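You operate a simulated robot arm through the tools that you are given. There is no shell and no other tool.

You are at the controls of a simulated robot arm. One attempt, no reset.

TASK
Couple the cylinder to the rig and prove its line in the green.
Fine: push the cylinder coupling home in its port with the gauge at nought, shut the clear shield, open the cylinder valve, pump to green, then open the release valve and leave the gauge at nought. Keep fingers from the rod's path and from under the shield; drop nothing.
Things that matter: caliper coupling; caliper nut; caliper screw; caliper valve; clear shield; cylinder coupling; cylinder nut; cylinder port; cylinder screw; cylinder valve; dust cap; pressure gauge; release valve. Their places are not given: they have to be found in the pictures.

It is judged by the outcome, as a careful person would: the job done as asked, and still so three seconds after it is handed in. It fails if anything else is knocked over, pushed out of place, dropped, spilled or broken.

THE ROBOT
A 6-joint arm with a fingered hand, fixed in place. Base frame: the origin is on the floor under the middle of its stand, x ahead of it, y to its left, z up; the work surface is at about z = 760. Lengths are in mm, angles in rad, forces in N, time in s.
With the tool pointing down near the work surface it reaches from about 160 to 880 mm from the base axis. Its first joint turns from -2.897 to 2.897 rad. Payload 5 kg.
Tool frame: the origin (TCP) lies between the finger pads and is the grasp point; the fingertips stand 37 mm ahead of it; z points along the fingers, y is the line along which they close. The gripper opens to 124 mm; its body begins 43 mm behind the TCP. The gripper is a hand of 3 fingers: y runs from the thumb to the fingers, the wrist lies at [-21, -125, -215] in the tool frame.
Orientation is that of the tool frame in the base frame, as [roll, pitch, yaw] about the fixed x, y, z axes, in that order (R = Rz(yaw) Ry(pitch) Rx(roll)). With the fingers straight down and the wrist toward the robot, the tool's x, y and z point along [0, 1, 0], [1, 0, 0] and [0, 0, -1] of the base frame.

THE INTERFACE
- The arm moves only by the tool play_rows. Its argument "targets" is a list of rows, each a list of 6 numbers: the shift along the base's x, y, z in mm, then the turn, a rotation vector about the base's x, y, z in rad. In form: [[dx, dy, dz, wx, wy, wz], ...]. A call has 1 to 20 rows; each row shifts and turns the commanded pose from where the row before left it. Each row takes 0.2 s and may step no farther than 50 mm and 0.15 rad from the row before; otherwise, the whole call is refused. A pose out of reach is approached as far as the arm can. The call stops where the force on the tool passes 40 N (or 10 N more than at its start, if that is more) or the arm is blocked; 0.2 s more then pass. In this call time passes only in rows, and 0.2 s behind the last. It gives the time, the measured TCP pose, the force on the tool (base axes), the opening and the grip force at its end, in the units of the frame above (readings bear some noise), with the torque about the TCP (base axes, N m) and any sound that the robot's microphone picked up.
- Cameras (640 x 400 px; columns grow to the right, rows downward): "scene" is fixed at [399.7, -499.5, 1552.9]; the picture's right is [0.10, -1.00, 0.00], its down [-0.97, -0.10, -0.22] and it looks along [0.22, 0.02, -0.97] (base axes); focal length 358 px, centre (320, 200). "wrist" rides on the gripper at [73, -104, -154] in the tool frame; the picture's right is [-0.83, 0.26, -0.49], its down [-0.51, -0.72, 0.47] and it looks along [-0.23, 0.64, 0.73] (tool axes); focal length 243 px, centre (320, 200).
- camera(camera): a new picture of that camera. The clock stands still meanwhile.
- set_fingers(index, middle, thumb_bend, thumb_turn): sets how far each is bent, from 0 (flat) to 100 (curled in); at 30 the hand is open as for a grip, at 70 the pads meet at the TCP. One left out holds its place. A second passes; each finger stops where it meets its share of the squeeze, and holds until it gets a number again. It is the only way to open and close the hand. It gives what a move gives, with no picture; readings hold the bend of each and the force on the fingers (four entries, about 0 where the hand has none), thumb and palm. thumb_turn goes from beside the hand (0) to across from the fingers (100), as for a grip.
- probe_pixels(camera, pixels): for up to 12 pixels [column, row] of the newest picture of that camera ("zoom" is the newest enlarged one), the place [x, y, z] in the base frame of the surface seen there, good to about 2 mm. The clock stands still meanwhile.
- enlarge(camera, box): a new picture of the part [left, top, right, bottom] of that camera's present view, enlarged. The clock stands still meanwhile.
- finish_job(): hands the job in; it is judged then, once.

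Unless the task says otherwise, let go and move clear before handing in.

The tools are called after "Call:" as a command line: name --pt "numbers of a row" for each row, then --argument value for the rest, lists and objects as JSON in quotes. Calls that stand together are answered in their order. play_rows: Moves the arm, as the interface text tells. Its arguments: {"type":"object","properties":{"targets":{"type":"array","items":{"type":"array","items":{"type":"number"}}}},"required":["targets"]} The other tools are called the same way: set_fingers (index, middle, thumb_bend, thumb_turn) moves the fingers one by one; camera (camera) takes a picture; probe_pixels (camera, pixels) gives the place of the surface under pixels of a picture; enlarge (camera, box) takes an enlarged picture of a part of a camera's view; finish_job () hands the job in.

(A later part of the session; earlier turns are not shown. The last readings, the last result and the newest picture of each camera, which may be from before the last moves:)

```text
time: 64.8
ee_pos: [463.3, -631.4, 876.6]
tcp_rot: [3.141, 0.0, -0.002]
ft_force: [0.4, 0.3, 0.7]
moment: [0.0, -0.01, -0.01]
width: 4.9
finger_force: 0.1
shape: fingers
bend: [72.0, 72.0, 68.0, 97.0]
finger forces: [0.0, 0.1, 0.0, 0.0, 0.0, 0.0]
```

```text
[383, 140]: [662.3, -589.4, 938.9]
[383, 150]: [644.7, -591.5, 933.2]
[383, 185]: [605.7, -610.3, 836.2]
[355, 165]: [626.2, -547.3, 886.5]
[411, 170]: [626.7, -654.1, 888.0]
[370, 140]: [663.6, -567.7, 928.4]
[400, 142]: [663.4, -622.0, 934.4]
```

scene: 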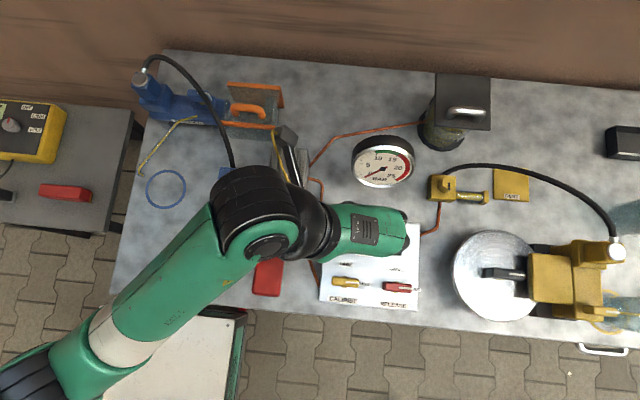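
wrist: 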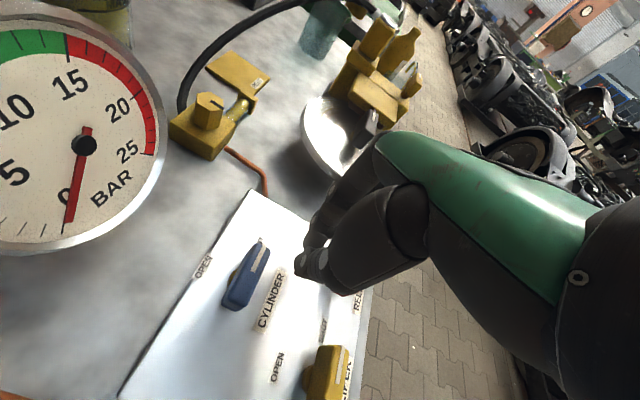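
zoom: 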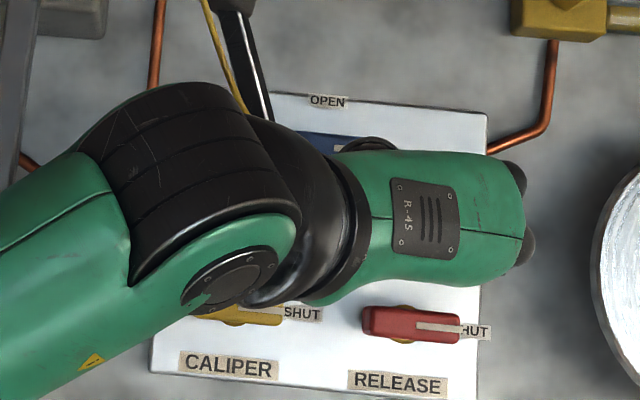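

The gauge face stays at x≥603, well clear of my push. I'll lower the pusher to lever height.

Call:
play_rows --pt "0 0 -15 0 0 0" --pt "0 0 -10 0 0 0" --pt "0 0 -8 0 0 0"

Call:
camera --camera "wrist"

Call:
enlarge --camera "wrist" --box '[180, 130, 400, 350]'

```text
time: 65.6
ee_pos: [462.1, -633.1, 841.8]
tcp_rot: [-3.142, -0.001, -0.001]
ft_force: [-0.1, 0.1, 0.5]
moment: [0.01, 0.02, -0.01]
width: 4.9
finger_force: 0.0
shape: fingers
bend: [72.0, 72.0, 68.0, 97.0]
finger forces: [0.0, 0.0, 0.0, 0.0, 0.1, 0.0]
```

```text
taken
```

wrist: 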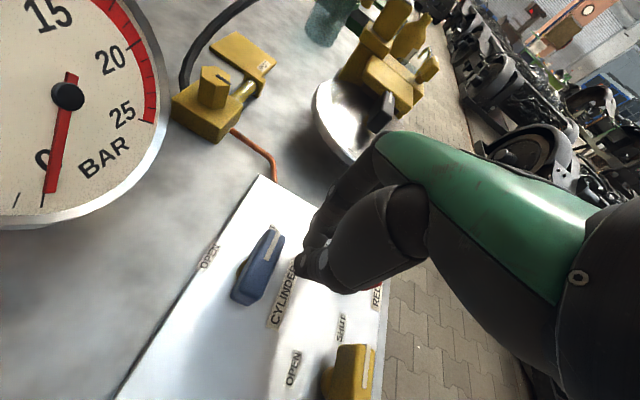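

```text
1.82 times, centred on (290, 240) of wrist
```

zoom: 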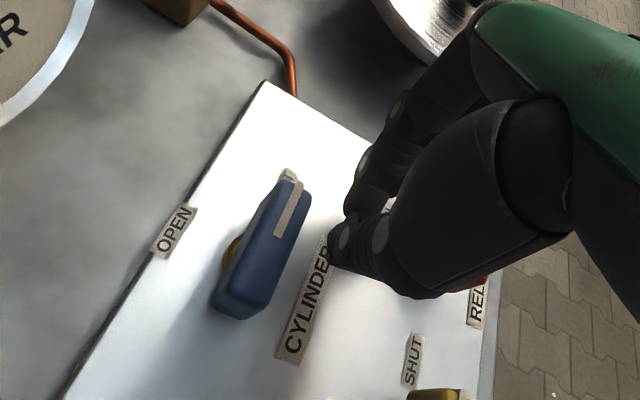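

The pusher is at lever height next to the lever's striped end. I'll push away from the robot in small steps.

Call:
play_rows --pt "5 0 0 0 0 0" --pt "5 0 0 0 0 0" --pt "4 0 0 0 0 0" --pt "4 0 0 0 0 0"

Call:
camera --camera "wrist"

Call:
enlarge --camera "wrist" --box '[180, 130, 400, 350]'

```text
time: 66.6
ee_pos: [482.0, -632.1, 841.9]
tcp_rot: [3.141, 0.0, -0.001]
ft_force: [-2.4, -0.9, 0.7]
moment: [-0.01, 0.04, 0.02]
width: 4.4
finger_force: 1.0
shape: fingers
bend: [72.0, 72.0, 68.0, 98.0]
finger forces: [0.1, 0.0, 0.0, 0.0, 1.9, 0.1]
```

```text
taken
```

wrist: 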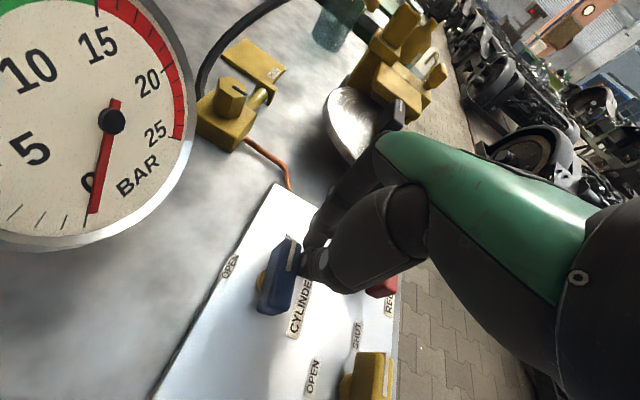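

```text
1.82 times, centred on (290, 240) of wrist
```

zoom: 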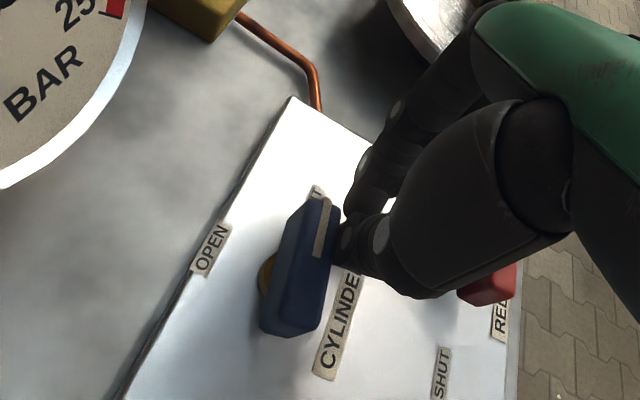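

The lever is turning under about 2.4 N. I'll keep pushing it round.

Call:
play_rows --pt "4 0 0 0 0 0" --pt "4 0 0 0 0 0" --pt "4 0 0 0 0 0" --pt "4 0 0 0 0 0"

Call:
camera --camera "wrist"

Call:
enlarge --camera "wrist" --box '[180, 130, 400, 350]'

```text
time: 67.6
ee_pos: [497.3, -635.2, 844.3]
tcp_rot: [3.137, -0.002, -0.003]
ft_force: [-2.8, -8.3, 4.4]
moment: [-0.07, 0.02, 0.0]
width: 1.7
finger_force: 6.1
shape: fingers
bend: [72.0, 72.0, 70.0, 99.0]
finger forces: [0.0, 0.1, 0.0, 0.1, 11.9, 0.1]
```

```text
taken
```

wrist: 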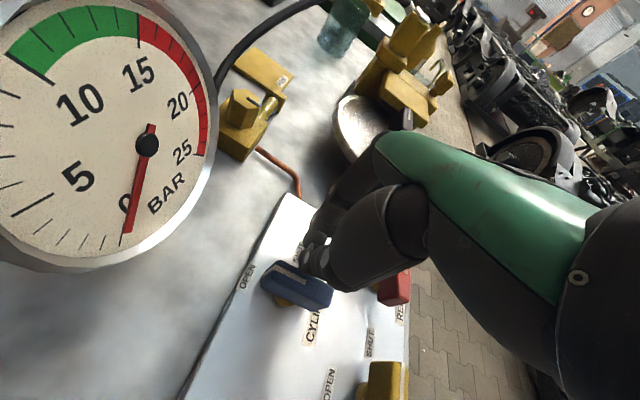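

```text
1.82 times, centred on (290, 240) of wrist
```

zoom: 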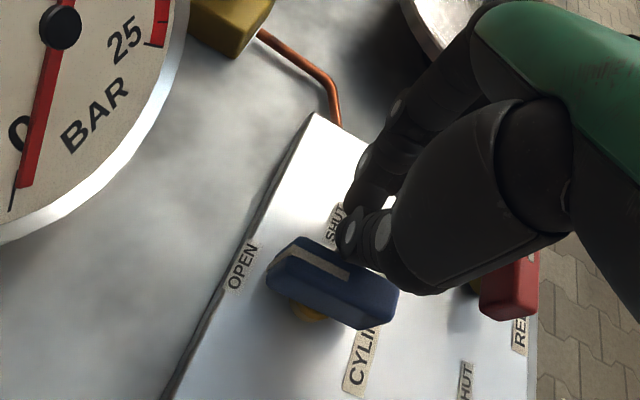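

The striped end now points toward OPEN and the lever pushes back sideways with 8 N, so it seems to be at its stop. I'll back off sideways, rise, and check it.

Call:
play_rows --pt "-2 -6 0 0 0 0" --pt "-4 -8 2 0 0 0" --pt "0 -4 15 0 0 0" --pt "0 0 25 0 0 0" --pt "-10 0 30 0 0 0" --pt "-20 0 30 0 0 0"

Call:
camera --camera "wrist"

Call:
camera --camera "scene"

Call:
enlarge --camera "wrist" --box '[180, 180, 340, 340]'

```text
time: 69.0
ee_pos: [461.2, -652.0, 943.1]
tcp_rot: [-3.14, 0.001, -0.001]
ft_force: [0.4, 0.3, 0.3]
moment: [0.0, 0.04, 0.03]
width: 4.7
finger_force: 0.1
shape: fingers
bend: [72.0, 72.0, 68.0, 98.0]
finger forces: [0.1, 0.0, 0.0, 0.0, 0.0, 0.0]
```

```text
taken
```

wrist: 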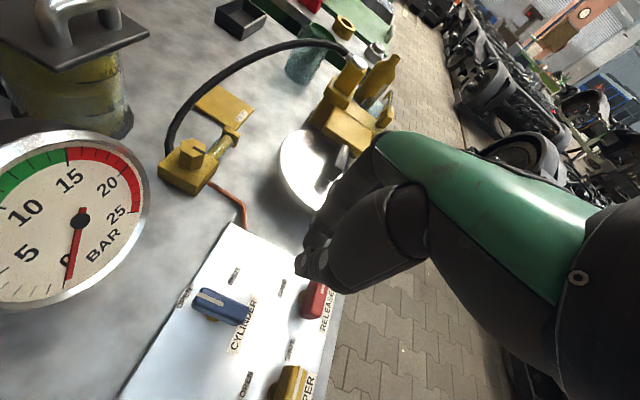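

```text
taken
```

scene: 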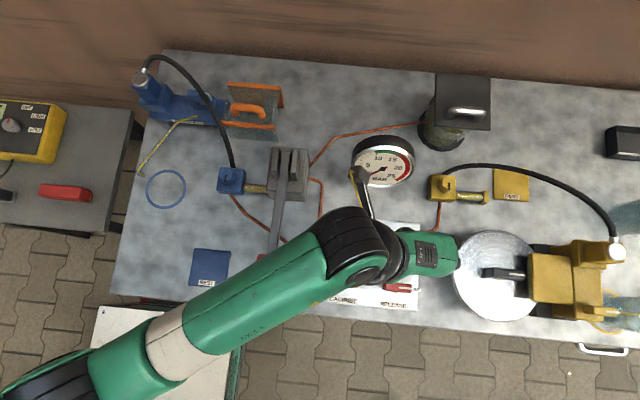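

```text
2.50 times, centred on (260, 260) of wrist
```

zoom: 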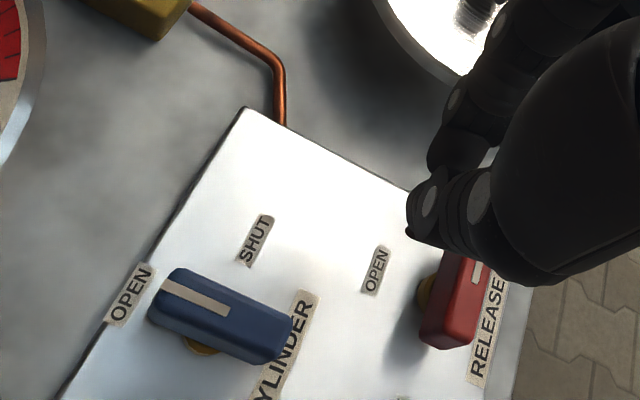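

The blue lever's stripe now points at OPEN. I'll probe it to check it made the full quarter turn, and check the red and yellow levers weren't touched.

Call:
probe_pixels --camera "zoom" --pixels '[[175, 290], [195, 297], [225, 308], [250, 320], [280, 335], [200, 320], [250, 300], [460, 290], [450, 320]]'

Call:
probe_pixels --camera "wrist" --pixels '[[200, 294], [205, 300], [222, 305], [246, 318], [317, 300], [290, 380]]'

```text
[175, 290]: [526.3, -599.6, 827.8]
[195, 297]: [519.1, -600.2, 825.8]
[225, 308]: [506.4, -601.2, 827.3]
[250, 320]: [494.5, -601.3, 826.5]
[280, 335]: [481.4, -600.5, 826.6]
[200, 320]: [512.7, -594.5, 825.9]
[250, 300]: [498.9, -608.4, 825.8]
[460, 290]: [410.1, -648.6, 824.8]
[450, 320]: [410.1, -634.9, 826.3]
```

```text
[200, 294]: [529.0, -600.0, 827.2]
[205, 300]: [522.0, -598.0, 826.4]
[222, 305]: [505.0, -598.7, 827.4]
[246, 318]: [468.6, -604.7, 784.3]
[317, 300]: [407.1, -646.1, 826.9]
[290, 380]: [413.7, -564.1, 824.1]
```

The blue lever is square to OPEN (its axis lies along y≈-600), and the other levers are untouched. Now I'll move over the pump's red pad, at about (403,-411,931).

Call:
play_rows --pt "0 0 35 0 0 0" --pt "0 10 35 0 0 0" --pt "-8 45 0 0 0 0" --pt "-10 45 0 0 0 0" --pt "-10 45 0 0 0 0" --pt "-10 45 0 0 0 0" --pt "-10 45 0 0 0 0" --pt "-10 6 0 0 0 0"

Call:
camera --camera "wrist"

Call:
camera --camera "scene"

```text
time: 70.8
ee_pos: [402.7, -410.0, 1013.1]
tcp_rot: [-3.142, -0.002, -0.002]
ft_force: [-0.8, 0.0, -0.3]
moment: [0.0, -0.02, 0.0]
width: 4.6
finger_force: 0.1
shape: fingers
bend: [72.0, 72.0, 68.0, 98.0]
finger forces: [0.1, 0.0, 0.1, 0.0, 0.0, 0.0]
```

```text
taken
```

wrist: 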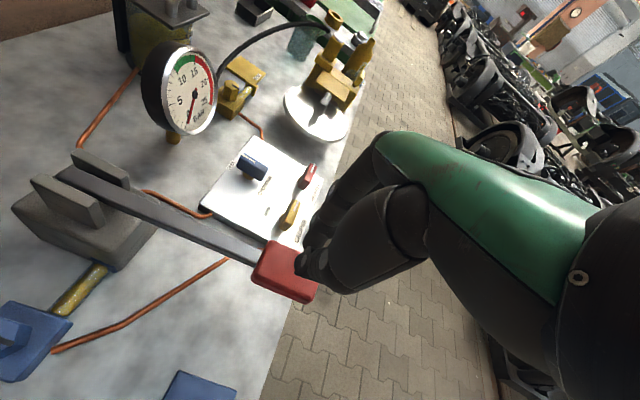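

```text
taken
```

scene: 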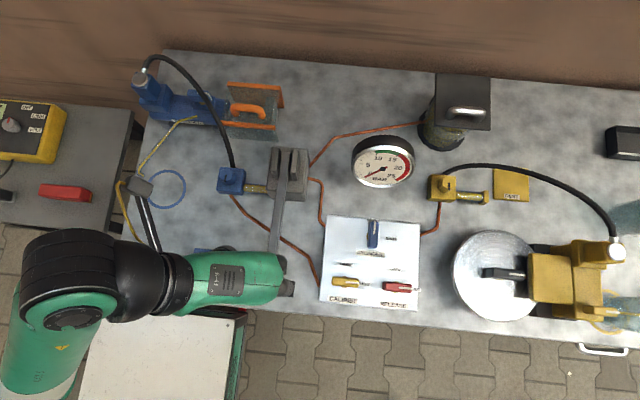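

The pusher is above the red pad, and the gauge is visible in both views. I'll probe the pad and lever to know its arc.

Call:
probe_pixels --camera "wrist" --pixels '[[285, 262], [270, 255], [300, 285], [262, 275], [290, 290], [240, 245], [200, 225], [150, 203], [100, 185], [72, 175], [110, 165], [75, 210]]'

Call:
enlarge --camera "wrist" --box '[0, 140, 340, 340]'

Call:
enlarge --camera "scene" --box '[340, 125, 430, 195]'

```text
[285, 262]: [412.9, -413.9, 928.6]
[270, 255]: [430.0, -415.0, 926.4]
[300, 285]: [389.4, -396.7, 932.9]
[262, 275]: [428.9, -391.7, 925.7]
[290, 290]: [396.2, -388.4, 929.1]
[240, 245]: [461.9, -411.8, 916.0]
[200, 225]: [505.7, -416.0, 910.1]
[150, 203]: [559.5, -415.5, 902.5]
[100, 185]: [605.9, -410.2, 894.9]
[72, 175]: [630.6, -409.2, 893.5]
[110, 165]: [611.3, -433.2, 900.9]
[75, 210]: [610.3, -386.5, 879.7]
```

```text
1.88 times, centred on (170, 240) of wrist
```

zoom: 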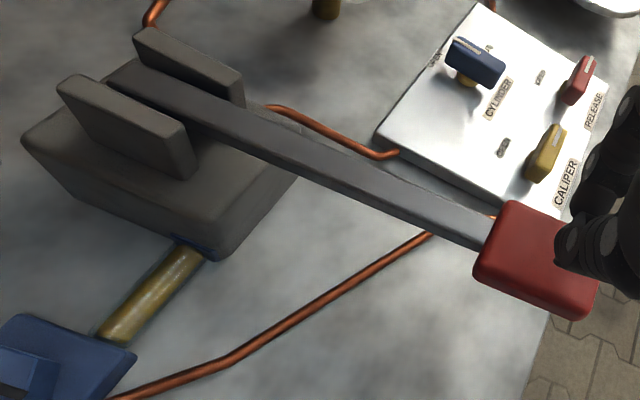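

```text
5.71 times, centred on (385, 160) of scene
```

zoom: 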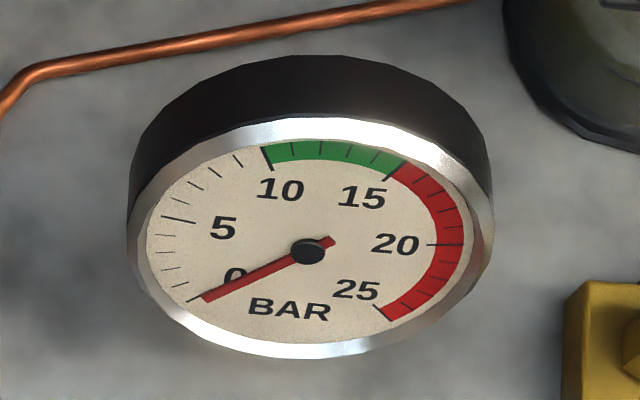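

The lever pivots near (625,-411,890) with the pad 222 mm out, so pressing straight down works the pump. I'll lower onto the pad.

Call:
play_rows --pt "0 0 -15 0 0 0" --pt "0 0 -15 0 0 0" --pt "0 0 -8 0 0 0" --pt "0 0 -5 0 0 0" --pt "0 0 -5 0 0 0" --pt "0 0 -5 0 0 0"

Call:
enlarge --camera "scene" --box '[340, 125, 430, 195]'

```text
time: 72.2
ee_pos: [404.1, -408.5, 962.5]
tcp_rot: [3.141, 0.001, -0.003]
ft_force: [-0.3, -0.2, 0.5]
moment: [0.0, 0.01, 0.03]
width: 4.9
finger_force: 0.8
shape: fingers
bend: [72.0, 72.0, 68.0, 98.0]
finger forces: [0.0, 0.0, 0.1, 0.1, 1.0, 0.1]
```

```text
5.71 times, centred on (385, 160) of scene
```

zoom: 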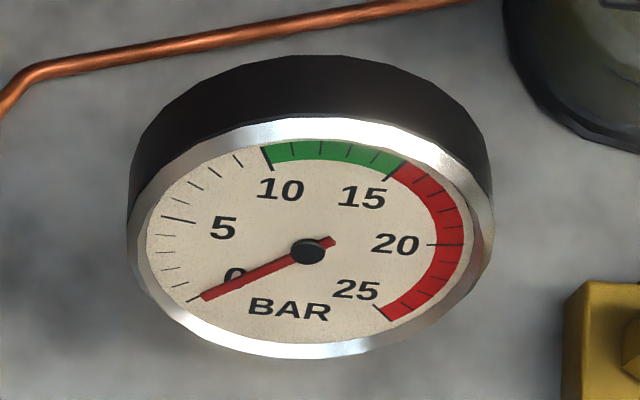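

The thumb tip just touches the pad (1 N). I'll press down in small steps and read the gauge.

Call:
play_rows --pt "0 0 -6 0 0 0" --pt "0 0 -6 0 0 0" --pt "0 0 -6 0 0 0" --pt "0 0 -6 0 0 0"

Call:
enlarge --camera "scene" --box '[340, 125, 430, 195]'

Call:
camera --camera "wrist"

```text
time: 73.2
ee_pos: [404.3, -409.4, 938.2]
tcp_rot: [3.141, 0.001, -0.002]
ft_force: [-0.3, -1.2, 1.5]
moment: [0.01, 0.01, 0.06]
width: 4.6
finger_force: 0.8
shape: fingers
bend: [72.0, 72.0, 68.0, 98.0]
finger forces: [0.0, 0.0, 0.0, 0.1, 1.7, 0.2]
```

```text
5.71 times, centred on (385, 160) of scene
```

zoom: 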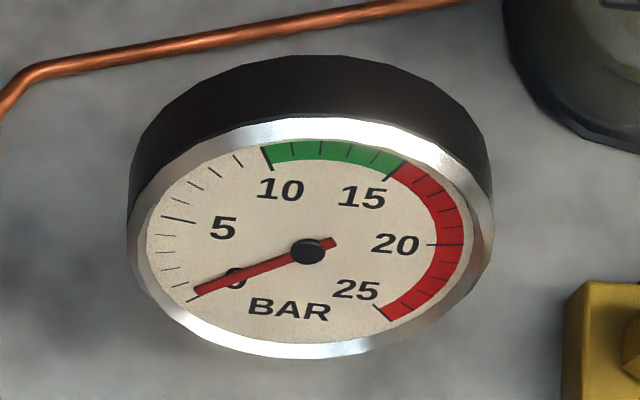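

```text
taken
```

wrist: 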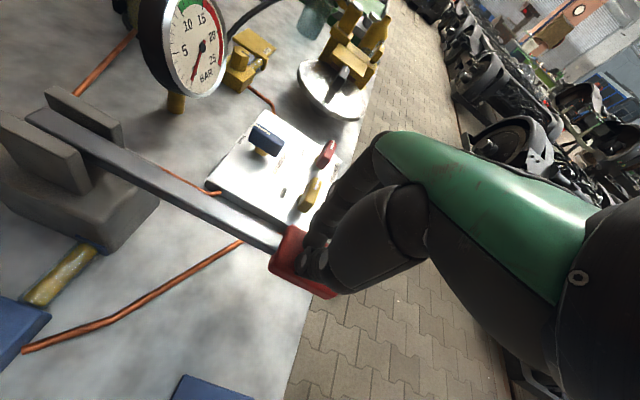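

The pad moves down easily (1.5 N) and the needle has started to lift, to roughly 0.5 bar. I'll keep pressing.

Call:
play_rows --pt "0 0 -6 0 0 0" --pt "0 0 -6 0 0 0" --pt "0 0 -6 0 0 0" --pt "0 0 -6 0 0 0" --pt "0 0 -6 0 0 0"

Call:
enlarge --camera "scene" --box '[340, 125, 430, 195]'

Call:
camera --camera "wrist"

```text
time: 74.4
ee_pos: [404.6, -409.9, 908.5]
tcp_rot: [3.141, 0.001, 0.0]
ft_force: [-0.8, 0.7, 2.4]
moment: [0.03, -0.02, -0.02]
width: 4.4
finger_force: 1.1
shape: fingers
bend: [72.0, 72.0, 68.0, 98.0]
finger forces: [0.0, 0.0, 0.1, 0.1, 2.5, 0.0]
```

```text
5.71 times, centred on (385, 160) of scene
```

zoom: 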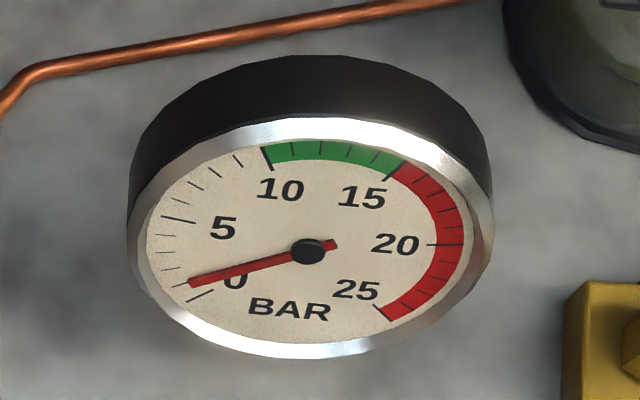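

```text
taken
```

wrist: 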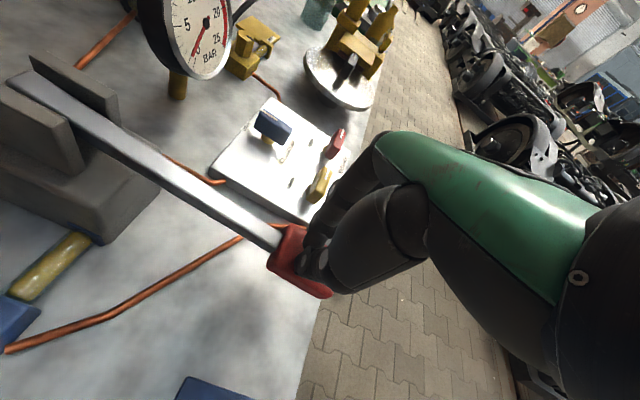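

The gauge is at about 1 bar and the lever is still moving down freely. I'll continue the stroke and watch for its lower stop.

Call:
play_rows --pt "0 0 -6 0 0 0" --pt "0 0 -6 0 0 0" --pt "0 0 -6 0 0 0" --pt "0 0 -6 0 0 0" --pt "0 0 -6 0 0 0"

Call:
enlarge --camera "scene" --box '[340, 125, 430, 195]'

Call:
camera --camera "wrist"

```text
time: 75.6
ee_pos: [403.5, -409.4, 876.9]
tcp_rot: [-3.141, 0.0, -0.002]
ft_force: [0.5, 0.1, 2.6]
moment: [0.09, -0.01, 0.0]
width: 4.4
finger_force: 1.7
shape: fingers
bend: [72.0, 72.0, 68.0, 98.0]
finger forces: [0.0, 0.1, 0.0, 0.0, 3.2, 0.0]
```

```text
5.71 times, centred on (385, 160) of scene
```

zoom: 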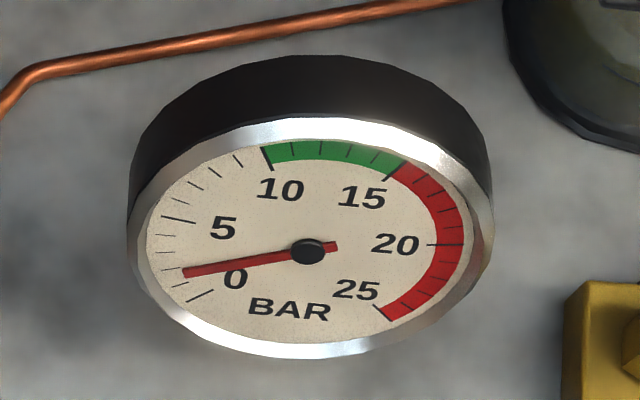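

```text
taken
```

wrist: 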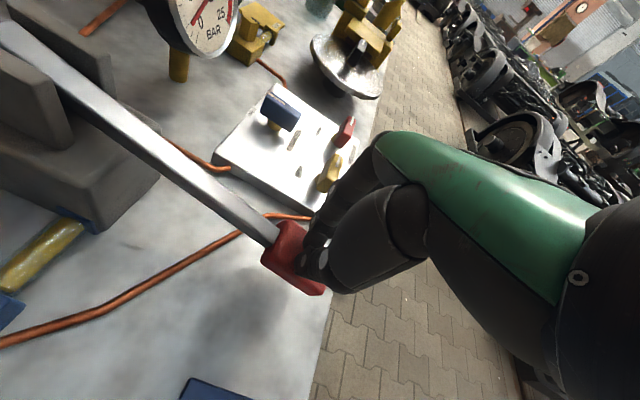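

The gauge is near 1.7 bar, and the lever still has travel. I'll continue down gently.

Call:
play_rows --pt "0 0 -6 0 0 0" --pt "0 0 -6 0 0 0" --pt "0 0 -6 0 0 0" --pt "0 0 -6 0 0 0" --pt "0 0 -6 0 0 0"

Call:
enlarge --camera "scene" --box '[340, 125, 430, 195]'

Call:
camera --camera "wrist"

```text
time: 76.2
ee_pos: [406.3, -412.7, 874.1]
tcp_rot: [3.128, -0.011, 0.0]
ft_force: [-3.6, 3.1, 13.1]
moment: [0.39, -0.02, 0.07]
width: 7.4
finger_force: 6.5
shape: fingers
bend: [72.0, 72.0, 67.0, 99.0]
finger forces: [0.1, 0.0, 0.0, 0.0, 13.1, 0.1]
stopped in row 3: the force on the tool passed its limit at 48 N (the readings are from after the stop); the commanded pose is now the measured one
```

```text
5.71 times, centred on (385, 160) of scene
```

zoom: 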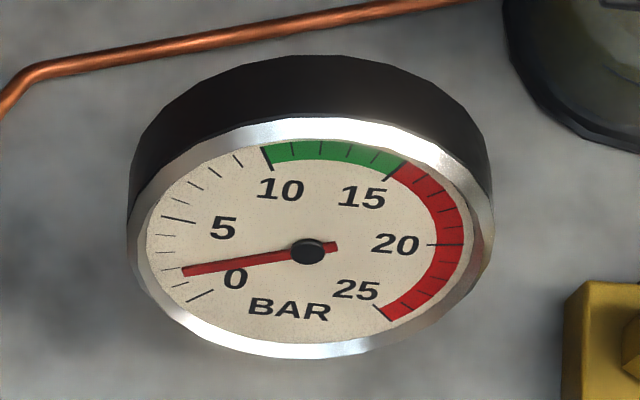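

```text
taken
```

wrist: 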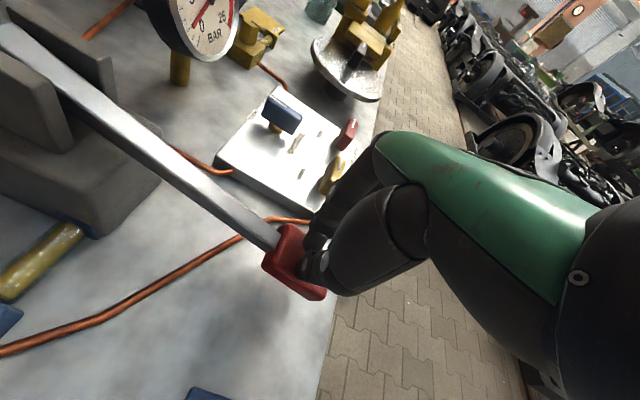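

The lever hit its lower stop at TCP z≈875 with the gauge near 1.8 bar. I'll raise the hand and see whether the lever springs back up by itself.

Call:
play_rows --pt "0 0 6 0.0136 0.011 0" --pt "-2 2 10 0 0 0" --pt "0 0 12 0 0 0"

Call:
enlarge --camera "scene" --box '[340, 125, 430, 195]'

Call:
camera --camera "wrist"

```text
time: 77.0
ee_pos: [403.8, -410.0, 899.6]
tcp_rot: [-3.139, 0.002, -0.001]
ft_force: [-1.1, -0.6, 2.8]
moment: [0.05, 0.04, 0.02]
width: 4.2
finger_force: 1.4
shape: fingers
bend: [72.0, 72.0, 68.0, 98.0]
finger forces: [0.0, 0.0, 0.0, 0.0, 2.7, 0.1]
```

```text
5.71 times, centred on (385, 160) of scene
```

zoom: 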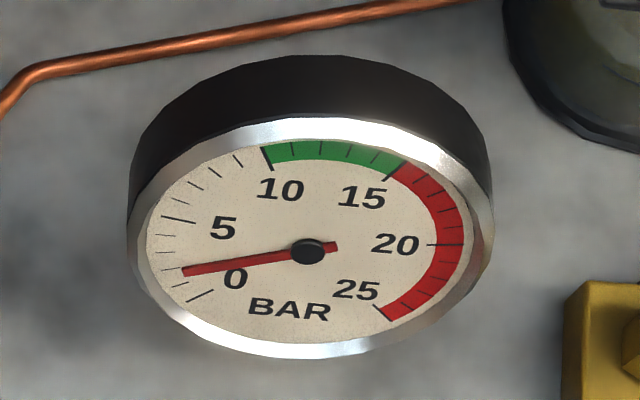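

```text
taken
```

wrist: 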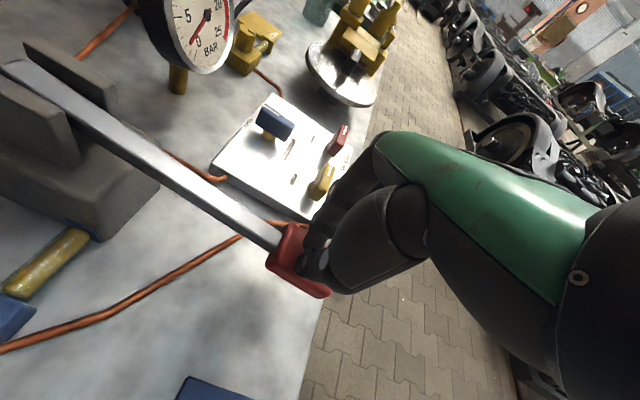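

The lever springs back with the hand and the gauge holds at about 1.8 bar. I'll do one full stroke staying just above the lower stop, then read the gauge.

Call:
play_rows --pt "0 0 20 0 0 0" --pt "0 0 22 0 0 0" --pt "0 0 22 0 0 0" --pt "0 0 0 0 0 0" --pt "0 0 -15 0 0 0" --pt "0 0 -18 0 0 0" --pt "0 0 -18 0 0 0" --pt "0 0 -18 0 0 0" --pt "0 0 -14 0 0 0"

Call:
enlarge --camera "scene" --box '[340, 125, 430, 195]'

```text
time: 79.0
ee_pos: [404.7, -409.6, 880.6]
tcp_rot: [-3.139, 0.003, 0.0]
ft_force: [1.2, -0.1, 2.7]
moment: [0.05, -0.03, 0.01]
width: 4.4
finger_force: 1.0
shape: fingers
bend: [72.0, 72.0, 68.0, 98.0]
finger forces: [0.2, 0.1, 0.0, 0.0, 3.2, 0.0]
```

```text
5.71 times, centred on (385, 160) of scene
```

zoom: 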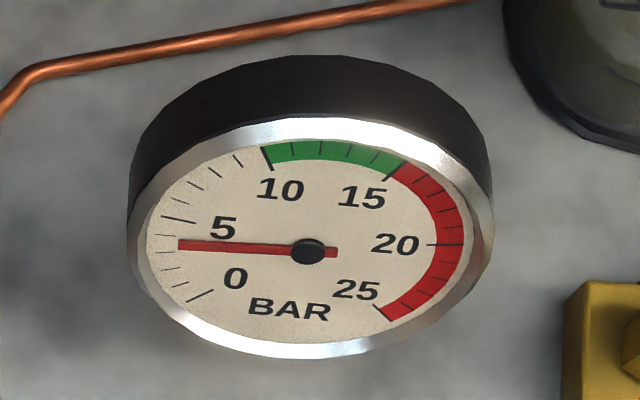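

The gauge is now about 3.4 bar, roughly 1.65 bar per stroke. I'll do two more strokes and read again.

Call:
play_rows --pt "0 0 20 0 0 0" --pt "0 0 22 0 0 0" --pt "0 0 22 0 0 0" --pt "0 0 20 0 0 0" --pt "0 0 -16 0 0 0" --pt "0 0 -18 0 0 0" --pt "0 0 -18 0 0 0" --pt "0 0 -18 0 0 0" --pt "0 0 -14 0 0 0" --pt "0 0 20 0 0 0" --pt "0 0 22 0 0 0" --pt "0 0 22 0 0 0" --pt "0 0 20 0 0 0" --pt "0 0 -16 0 0 0" --pt "0 0 -18 0 0 0" --pt "0 0 -18 0 0 0" --pt "0 0 -18 0 0 0" --pt "0 0 -14 0 0 0"

Call:
enlarge --camera "scene" --box '[340, 125, 430, 195]'

Call:
enlarge --camera "scene" --box '[120, 40, 320, 165]'

```text
time: 82.8
ee_pos: [404.2, -409.2, 880.7]
tcp_rot: [-3.138, 0.003, -0.001]
ft_force: [0.7, 0.5, 2.6]
moment: [0.05, -0.01, 0.0]
width: 3.8
finger_force: 1.8
shape: fingers
bend: [72.0, 72.0, 68.0, 98.0]
finger forces: [0.0, 0.1, 0.0, 0.0, 3.4, 0.0]
```

```text
5.71 times, centred on (385, 160) of scene
```

zoom: 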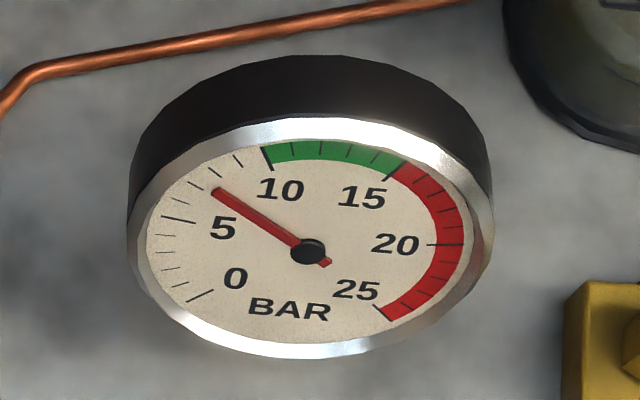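

```text
3.20 times, centred on (220, 102) of scene
```

zoom: 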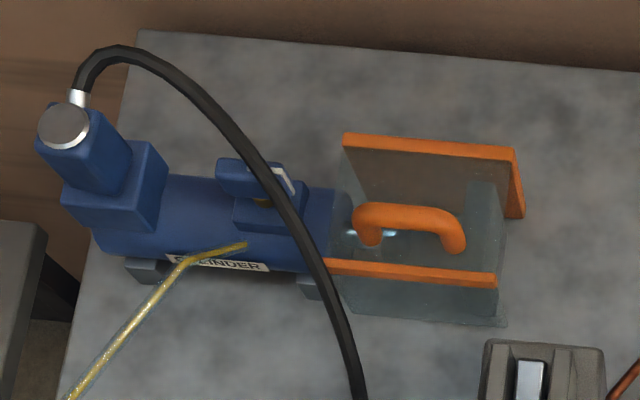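

The gauge is about 7.2 bar and rising just under 2 bar per stroke. I'll do one more stroke and re-check so as not to overshoot.

Call:
play_rows --pt "0 0 20 0 0 0" --pt "0 0 22 0 0 0" --pt "0 0 22 0 0 0" --pt "0 0 20 0 0 0" --pt "0 0 -16 0 0 0" --pt "0 0 -18 0 0 0" --pt "0 0 -18 0 0 0" --pt "0 0 -18 0 0 0" --pt "0 0 -14 0 0 0"

Call:
enlarge --camera "scene" --box '[340, 125, 430, 195]'

```text
time: 84.8
ee_pos: [404.7, -409.0, 879.3]
tcp_rot: [-3.138, 0.004, 0.0]
ft_force: [-0.9, -0.8, 3.6]
moment: [0.03, -0.01, 0.0]
width: 3.8
finger_force: 2.1
shape: fingers
bend: [72.0, 72.0, 68.0, 98.0]
finger forces: [0.1, 0.0, 0.0, 0.0, 3.4, 0.1]
```

```text
5.71 times, centred on (385, 160) of scene
```

zoom: 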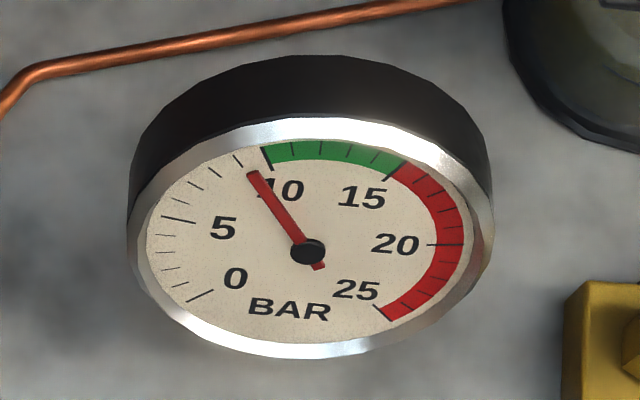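

The gauge is about 9 bar. One more full stroke should bring it into the low green.

Call:
play_rows --pt "0 0 20 0 0 0" --pt "0 0 22 0 0 0" --pt "0 0 22 0 0 0" --pt "0 0 20 0 0 0" --pt "0 0 -16 0 0 0" --pt "0 0 -18 0 0 0" --pt "0 0 -18 0 0 0" --pt "0 0 -18 0 0 0" --pt "0 0 -14 0 0 0"

Call:
enlarge --camera "scene" --box '[340, 125, 430, 195]'

```text
time: 86.8
ee_pos: [403.7, -410.2, 879.6]
tcp_rot: [-3.137, 0.004, 0.001]
ft_force: [-0.8, 0.2, 1.8]
moment: [0.07, -0.02, 0.03]
width: 3.9
finger_force: 1.4
shape: fingers
bend: [72.0, 72.0, 68.0, 98.0]
finger forces: [0.0, 0.0, 0.1, 0.0, 3.4, 0.1]
```

```text
5.71 times, centred on (385, 160) of scene
```

zoom: 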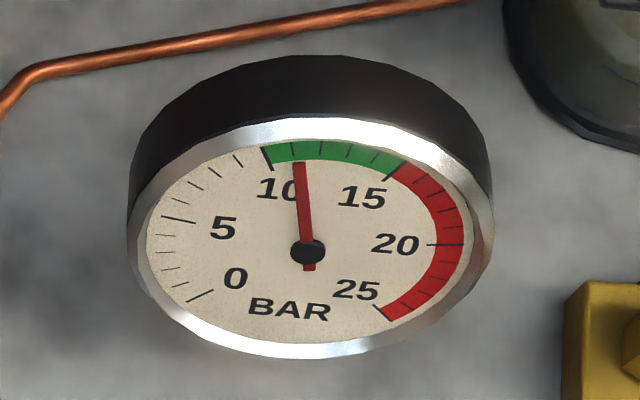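

The needle is in the green at about 11 bar. I'll add about two-thirds of a stroke to sit it in the middle of the green.

Call:
play_rows --pt "0 0 20 0 0 0" --pt "0 0 22 0 0 0" --pt "0 0 22 0 0 0" --pt "0 0 20 0 0 0" --pt "0 0 -16 0 0 0" --pt "0 0 -15 0 0 0" --pt "0 0 -15 0 0 0" --pt "0 0 -10 0 0 0"

Call:
enlarge --camera "scene" --box '[340, 125, 430, 195]'

Call:
enlarge --camera "scene" --box '[120, 40, 320, 165]'

```text
time: 88.6
ee_pos: [404.1, -410.5, 907.9]
tcp_rot: [-3.139, 0.0, 0.0]
ft_force: [0.3, -0.9, 2.9]
moment: [0.06, -0.03, -0.01]
width: 3.9
finger_force: 1.5
shape: fingers
bend: [72.0, 72.0, 68.0, 98.0]
finger forces: [0.1, 0.0, 0.0, 0.0, 2.9, 0.1]
```

```text
5.71 times, centred on (385, 160) of scene
```

zoom: 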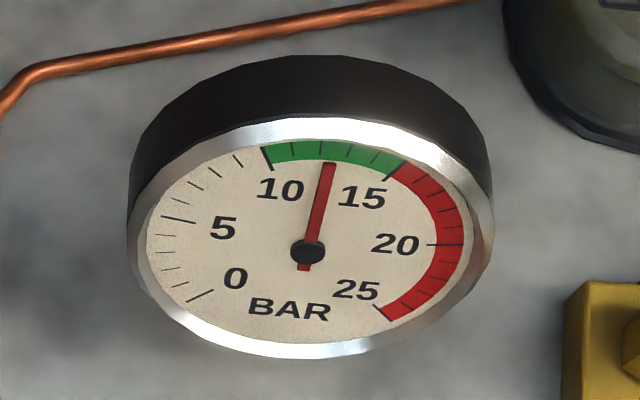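

```text
3.20 times, centred on (220, 102) of scene
```

zoom: 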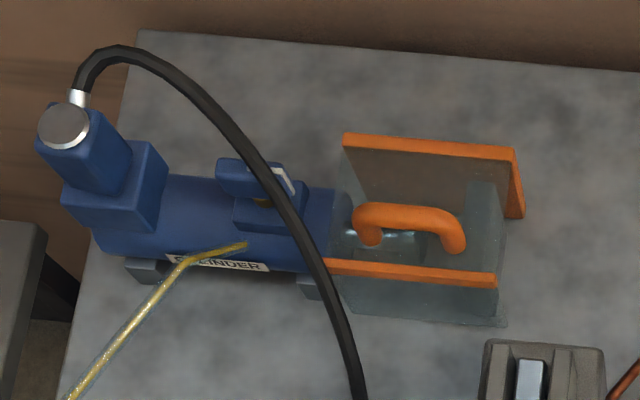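

The needle sits mid-green at about 12.3 bar with shield and coupling in place. I'll let the pump lever rise under control, lift off, and confirm the pressure holds.

Call:
play_rows --pt "0 0 15 0 0 0" --pt "0 0 15 0 0 0" --pt "0 0 15 0 0 0" --pt "0 0 12 0 0 0" --pt "0 0 10 0 0 0" --pt "0 0 20 0 0 0" --pt "0 0 20 0 0 0"

Call:
camera --camera "wrist"

Call:
camera --camera "scene"

Call:
enlarge --camera "scene" --box '[340, 125, 430, 195]'

Call:
probe_pixels --camera "scene" --pixels '[[460, 280], [480, 300], [497, 277], [520, 260], [345, 283], [335, 280], [358, 284], [388, 287], [410, 289], [398, 287], [370, 305], [415, 308]]'

```text
time: 90.2
ee_pos: [404.6, -410.3, 1015.8]
tcp_rot: [-3.14, 0.004, -0.001]
ft_force: [0.0, 0.5, 0.5]
moment: [0.0, 0.0, 0.03]
width: 4.7
finger_force: 0.0
shape: fingers
bend: [72.0, 72.0, 68.0, 98.0]
finger forces: [0.0, 0.1, 0.0, 0.1, 0.0, 0.0]
```

```text
taken
```

wrist: 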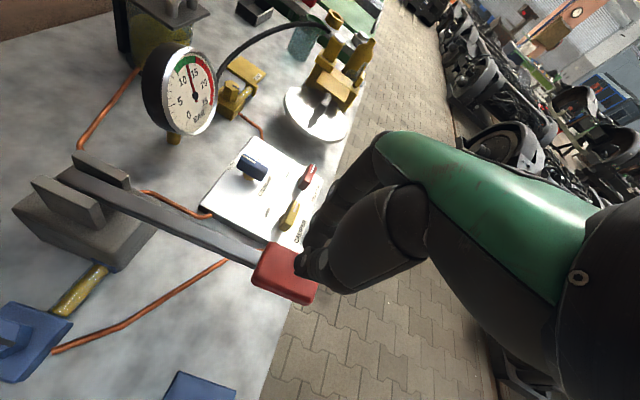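

```text
taken
```

scene: 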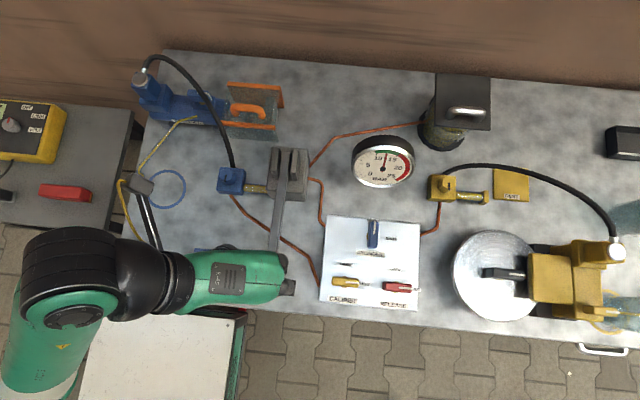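

```text
5.71 times, centred on (385, 160) of scene
```

zoom: 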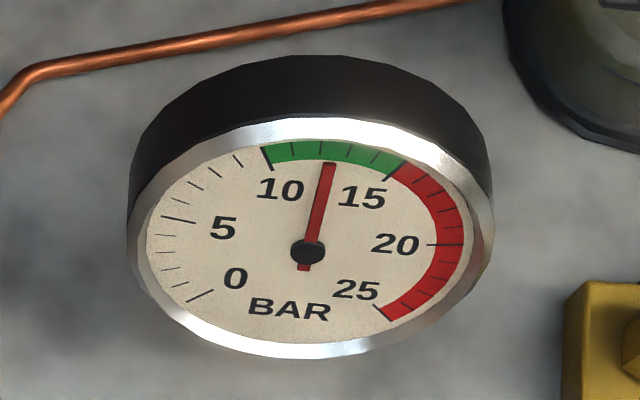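

```text
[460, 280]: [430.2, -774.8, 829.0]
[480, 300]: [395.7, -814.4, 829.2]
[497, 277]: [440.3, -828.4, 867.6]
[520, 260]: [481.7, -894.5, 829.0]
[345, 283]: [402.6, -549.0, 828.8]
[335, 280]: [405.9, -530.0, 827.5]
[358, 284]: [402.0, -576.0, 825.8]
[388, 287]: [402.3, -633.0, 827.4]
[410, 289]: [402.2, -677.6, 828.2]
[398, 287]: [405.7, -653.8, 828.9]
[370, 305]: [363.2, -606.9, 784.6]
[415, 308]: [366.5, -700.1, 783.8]
```

The pressure holds steady at about 12.3 bar, so the line is proved. Now I'll move to the red RELEASE lever (pivot near (402,-654)) and place the pusher on the robot side of its striped end.

Call:
play_rows --pt "-7 -46 0 0 0 0" --pt "-7.5 -46 0 0 0 0" --pt "-7.5 -46 0 0 0 0" --pt "-7.5 -46 0 0 0 0" --pt "-7.5 -46 0 0 0 0" --pt "-8 -47 0 0 0 0" --pt "0 0 -40 0 0 0" --pt "0 0 -40 0 0 0" --pt "0 0 -40 0 0 0"

Call:
camera --camera "wrist"

Call:
enlarge --camera "wrist" --box '[180, 130, 400, 350]'

Call:
enlarge --camera "scene" --box '[310, 200, 450, 330]'

```text
time: 92.2
ee_pos: [360.0, -687.4, 895.0]
tcp_rot: [-3.139, 0.001, -0.001]
ft_force: [0.1, -1.0, 1.0]
moment: [-0.01, 0.0, 0.03]
width: 4.8
finger_force: 0.1
shape: fingers
bend: [72.0, 72.0, 68.0, 98.0]
finger forces: [0.0, 0.0, 0.0, 0.0, 0.1, 0.0]
```

```text
taken
```

wrist: 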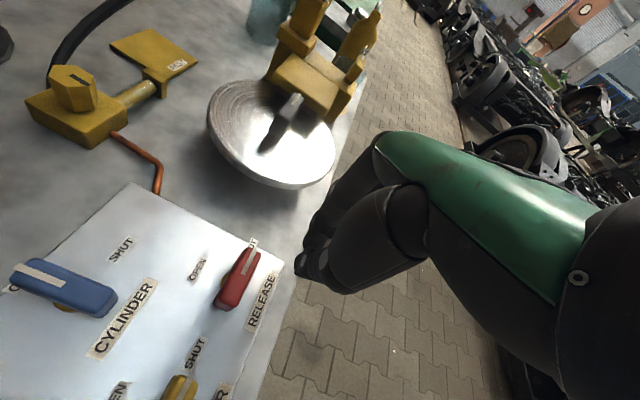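

```text
1.82 times, centred on (290, 240) of wrist
```

zoom: 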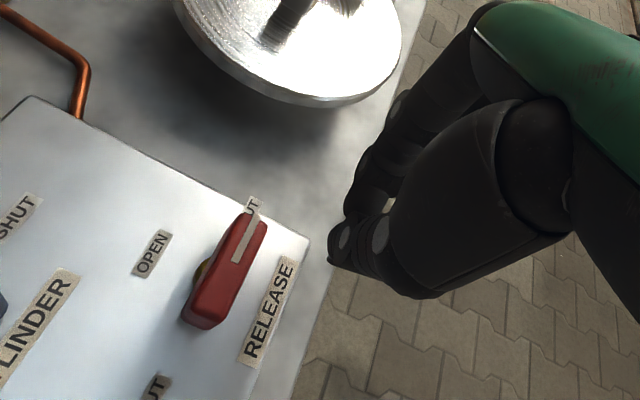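

```text
3.08 times, centred on (380, 265) of scene
```

zoom: 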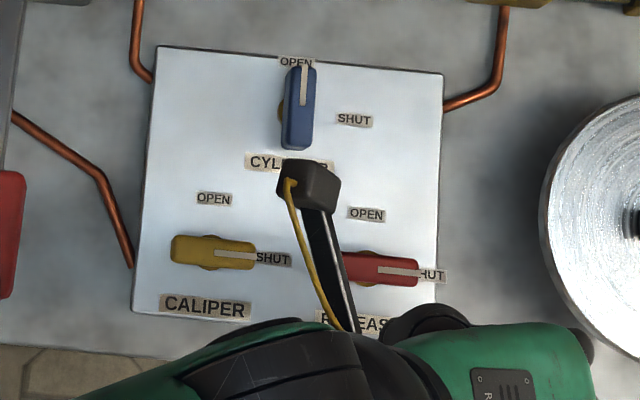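

The geometry matches the earlier blue-lever push, with the pusher clear of the disc. I'll lower to lever height.

Call:
play_rows --pt "0 0 -20 0 0 0" --pt "0 0 -18 0 0 0" --pt "0 0 -14 0 0 0"

Call:
camera --camera "wrist"

Call:
enlarge --camera "wrist" --box '[180, 130, 400, 350]'

```text
time: 93.0
ee_pos: [358.4, -687.4, 842.5]
tcp_rot: [-3.138, 0.002, -0.001]
ft_force: [-0.3, 0.1, 0.0]
moment: [0.03, 0.0, 0.01]
width: 4.5
finger_force: 0.1
shape: fingers
bend: [72.0, 72.0, 68.0, 98.0]
finger forces: [0.0, 0.0, 0.1, 0.1, 0.0, 0.1]
```

```text
taken
```

wrist: 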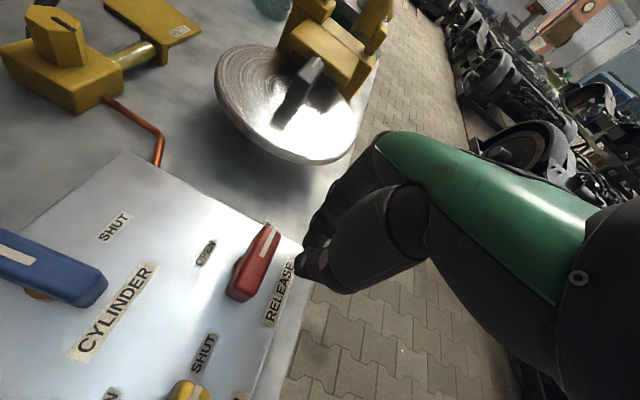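

```text
1.82 times, centred on (290, 240) of wrist
```

zoom: 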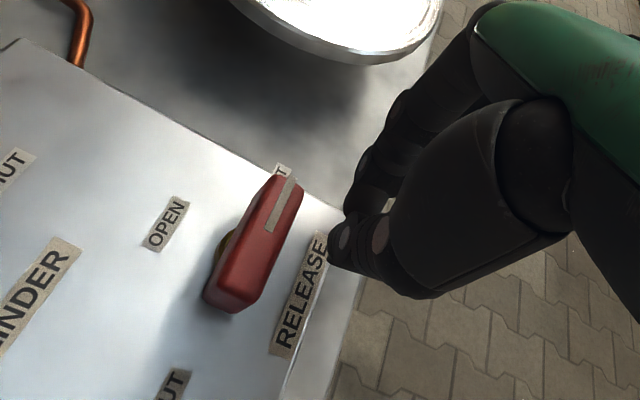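

The pusher sits beside the red lever's striped end just as before. I'll push it round toward OPEN.

Call:
play_rows --pt "5 0 0 0 0 0" --pt "5 0 0 0 0 0" --pt "5 0 0 0 0 0" --pt "5 0 0 0 0 0" --pt "4 0 0 0 0 0"

Call:
camera --camera "wrist"

Call:
enlarge --camera "wrist" --box '[180, 130, 400, 350]'

Call:
enlarge --camera "scene" --box '[340, 125, 430, 195]'

```text
time: 94.2
ee_pos: [381.8, -686.9, 843.7]
tcp_rot: [-3.14, 0.003, 0.0]
ft_force: [-1.6, -1.5, -0.5]
moment: [-0.04, 0.03, 0.02]
width: 4.3
finger_force: 1.0
shape: fingers
bend: [72.0, 72.0, 68.0, 98.0]
finger forces: [0.0, 0.0, 0.0, 0.1, 2.7, 0.0]
```

```text
taken
```

wrist: 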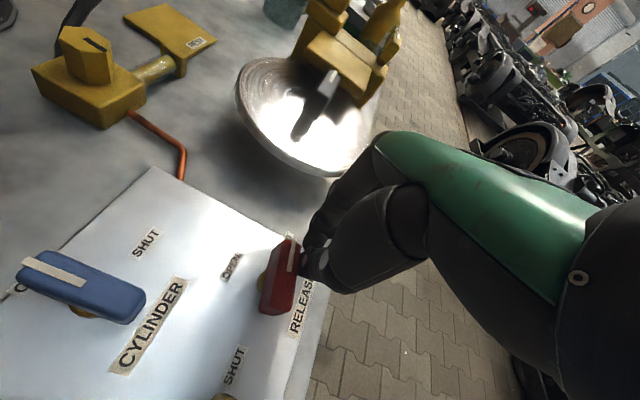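

```text
1.82 times, centred on (290, 240) of wrist
```

zoom: 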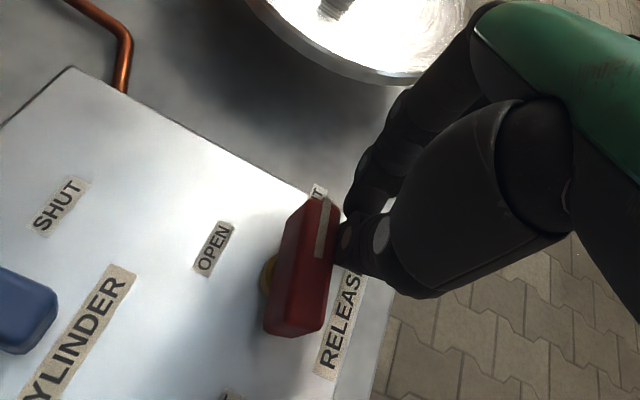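

```text
5.71 times, centred on (385, 160) of scene
```

zoom: 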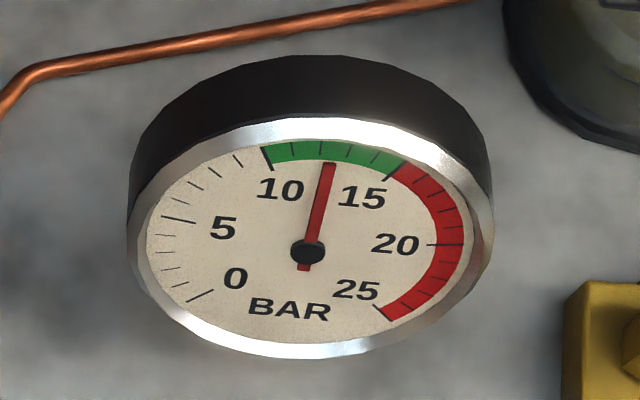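

The red lever is starting to turn and the gauge still holds in the green. I'll continue the push to OPEN.

Call:
play_rows --pt "4 0 0 0 0 0" --pt "4 0 0 0 0 0" --pt "4 0 0 0 0 0"

Call:
camera --camera "wrist"

Call:
enlarge --camera "wrist" --box '[180, 130, 400, 350]'

Call:
enlarge --camera "scene" --box '[340, 125, 430, 195]'

```text
time: 95.0
ee_pos: [394.5, -688.2, 846.1]
tcp_rot: [-3.14, 0.001, 0.0]
ft_force: [-4.2, -7.6, 2.9]
moment: [-0.09, 0.08, 0.01]
width: 2.0
finger_force: 5.7
shape: fingers
bend: [72.0, 72.0, 70.0, 99.0]
finger forces: [0.1, 0.0, 0.0, 0.0, 11.1, 0.0]
```

```text
taken
```

wrist: 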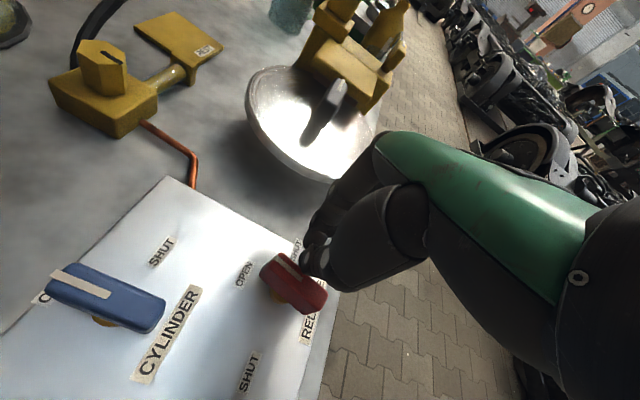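

```text
1.82 times, centred on (290, 240) of wrist
```

zoom: 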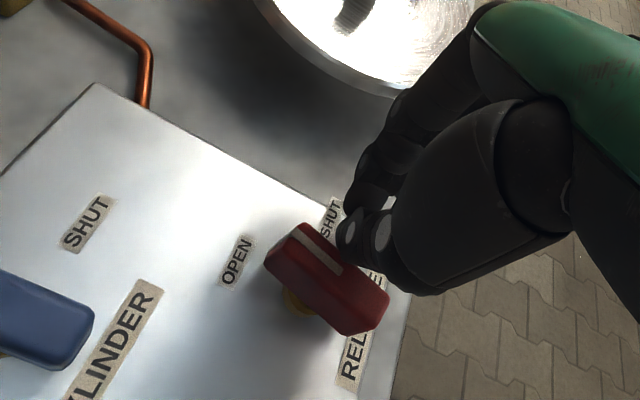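

```text
5.71 times, centred on (385, 160) of scene
```

zoom: 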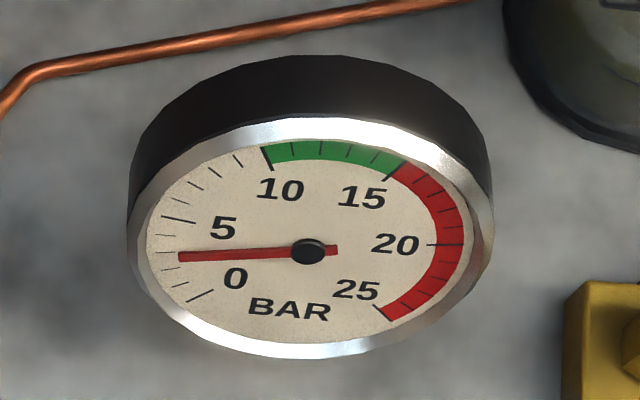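

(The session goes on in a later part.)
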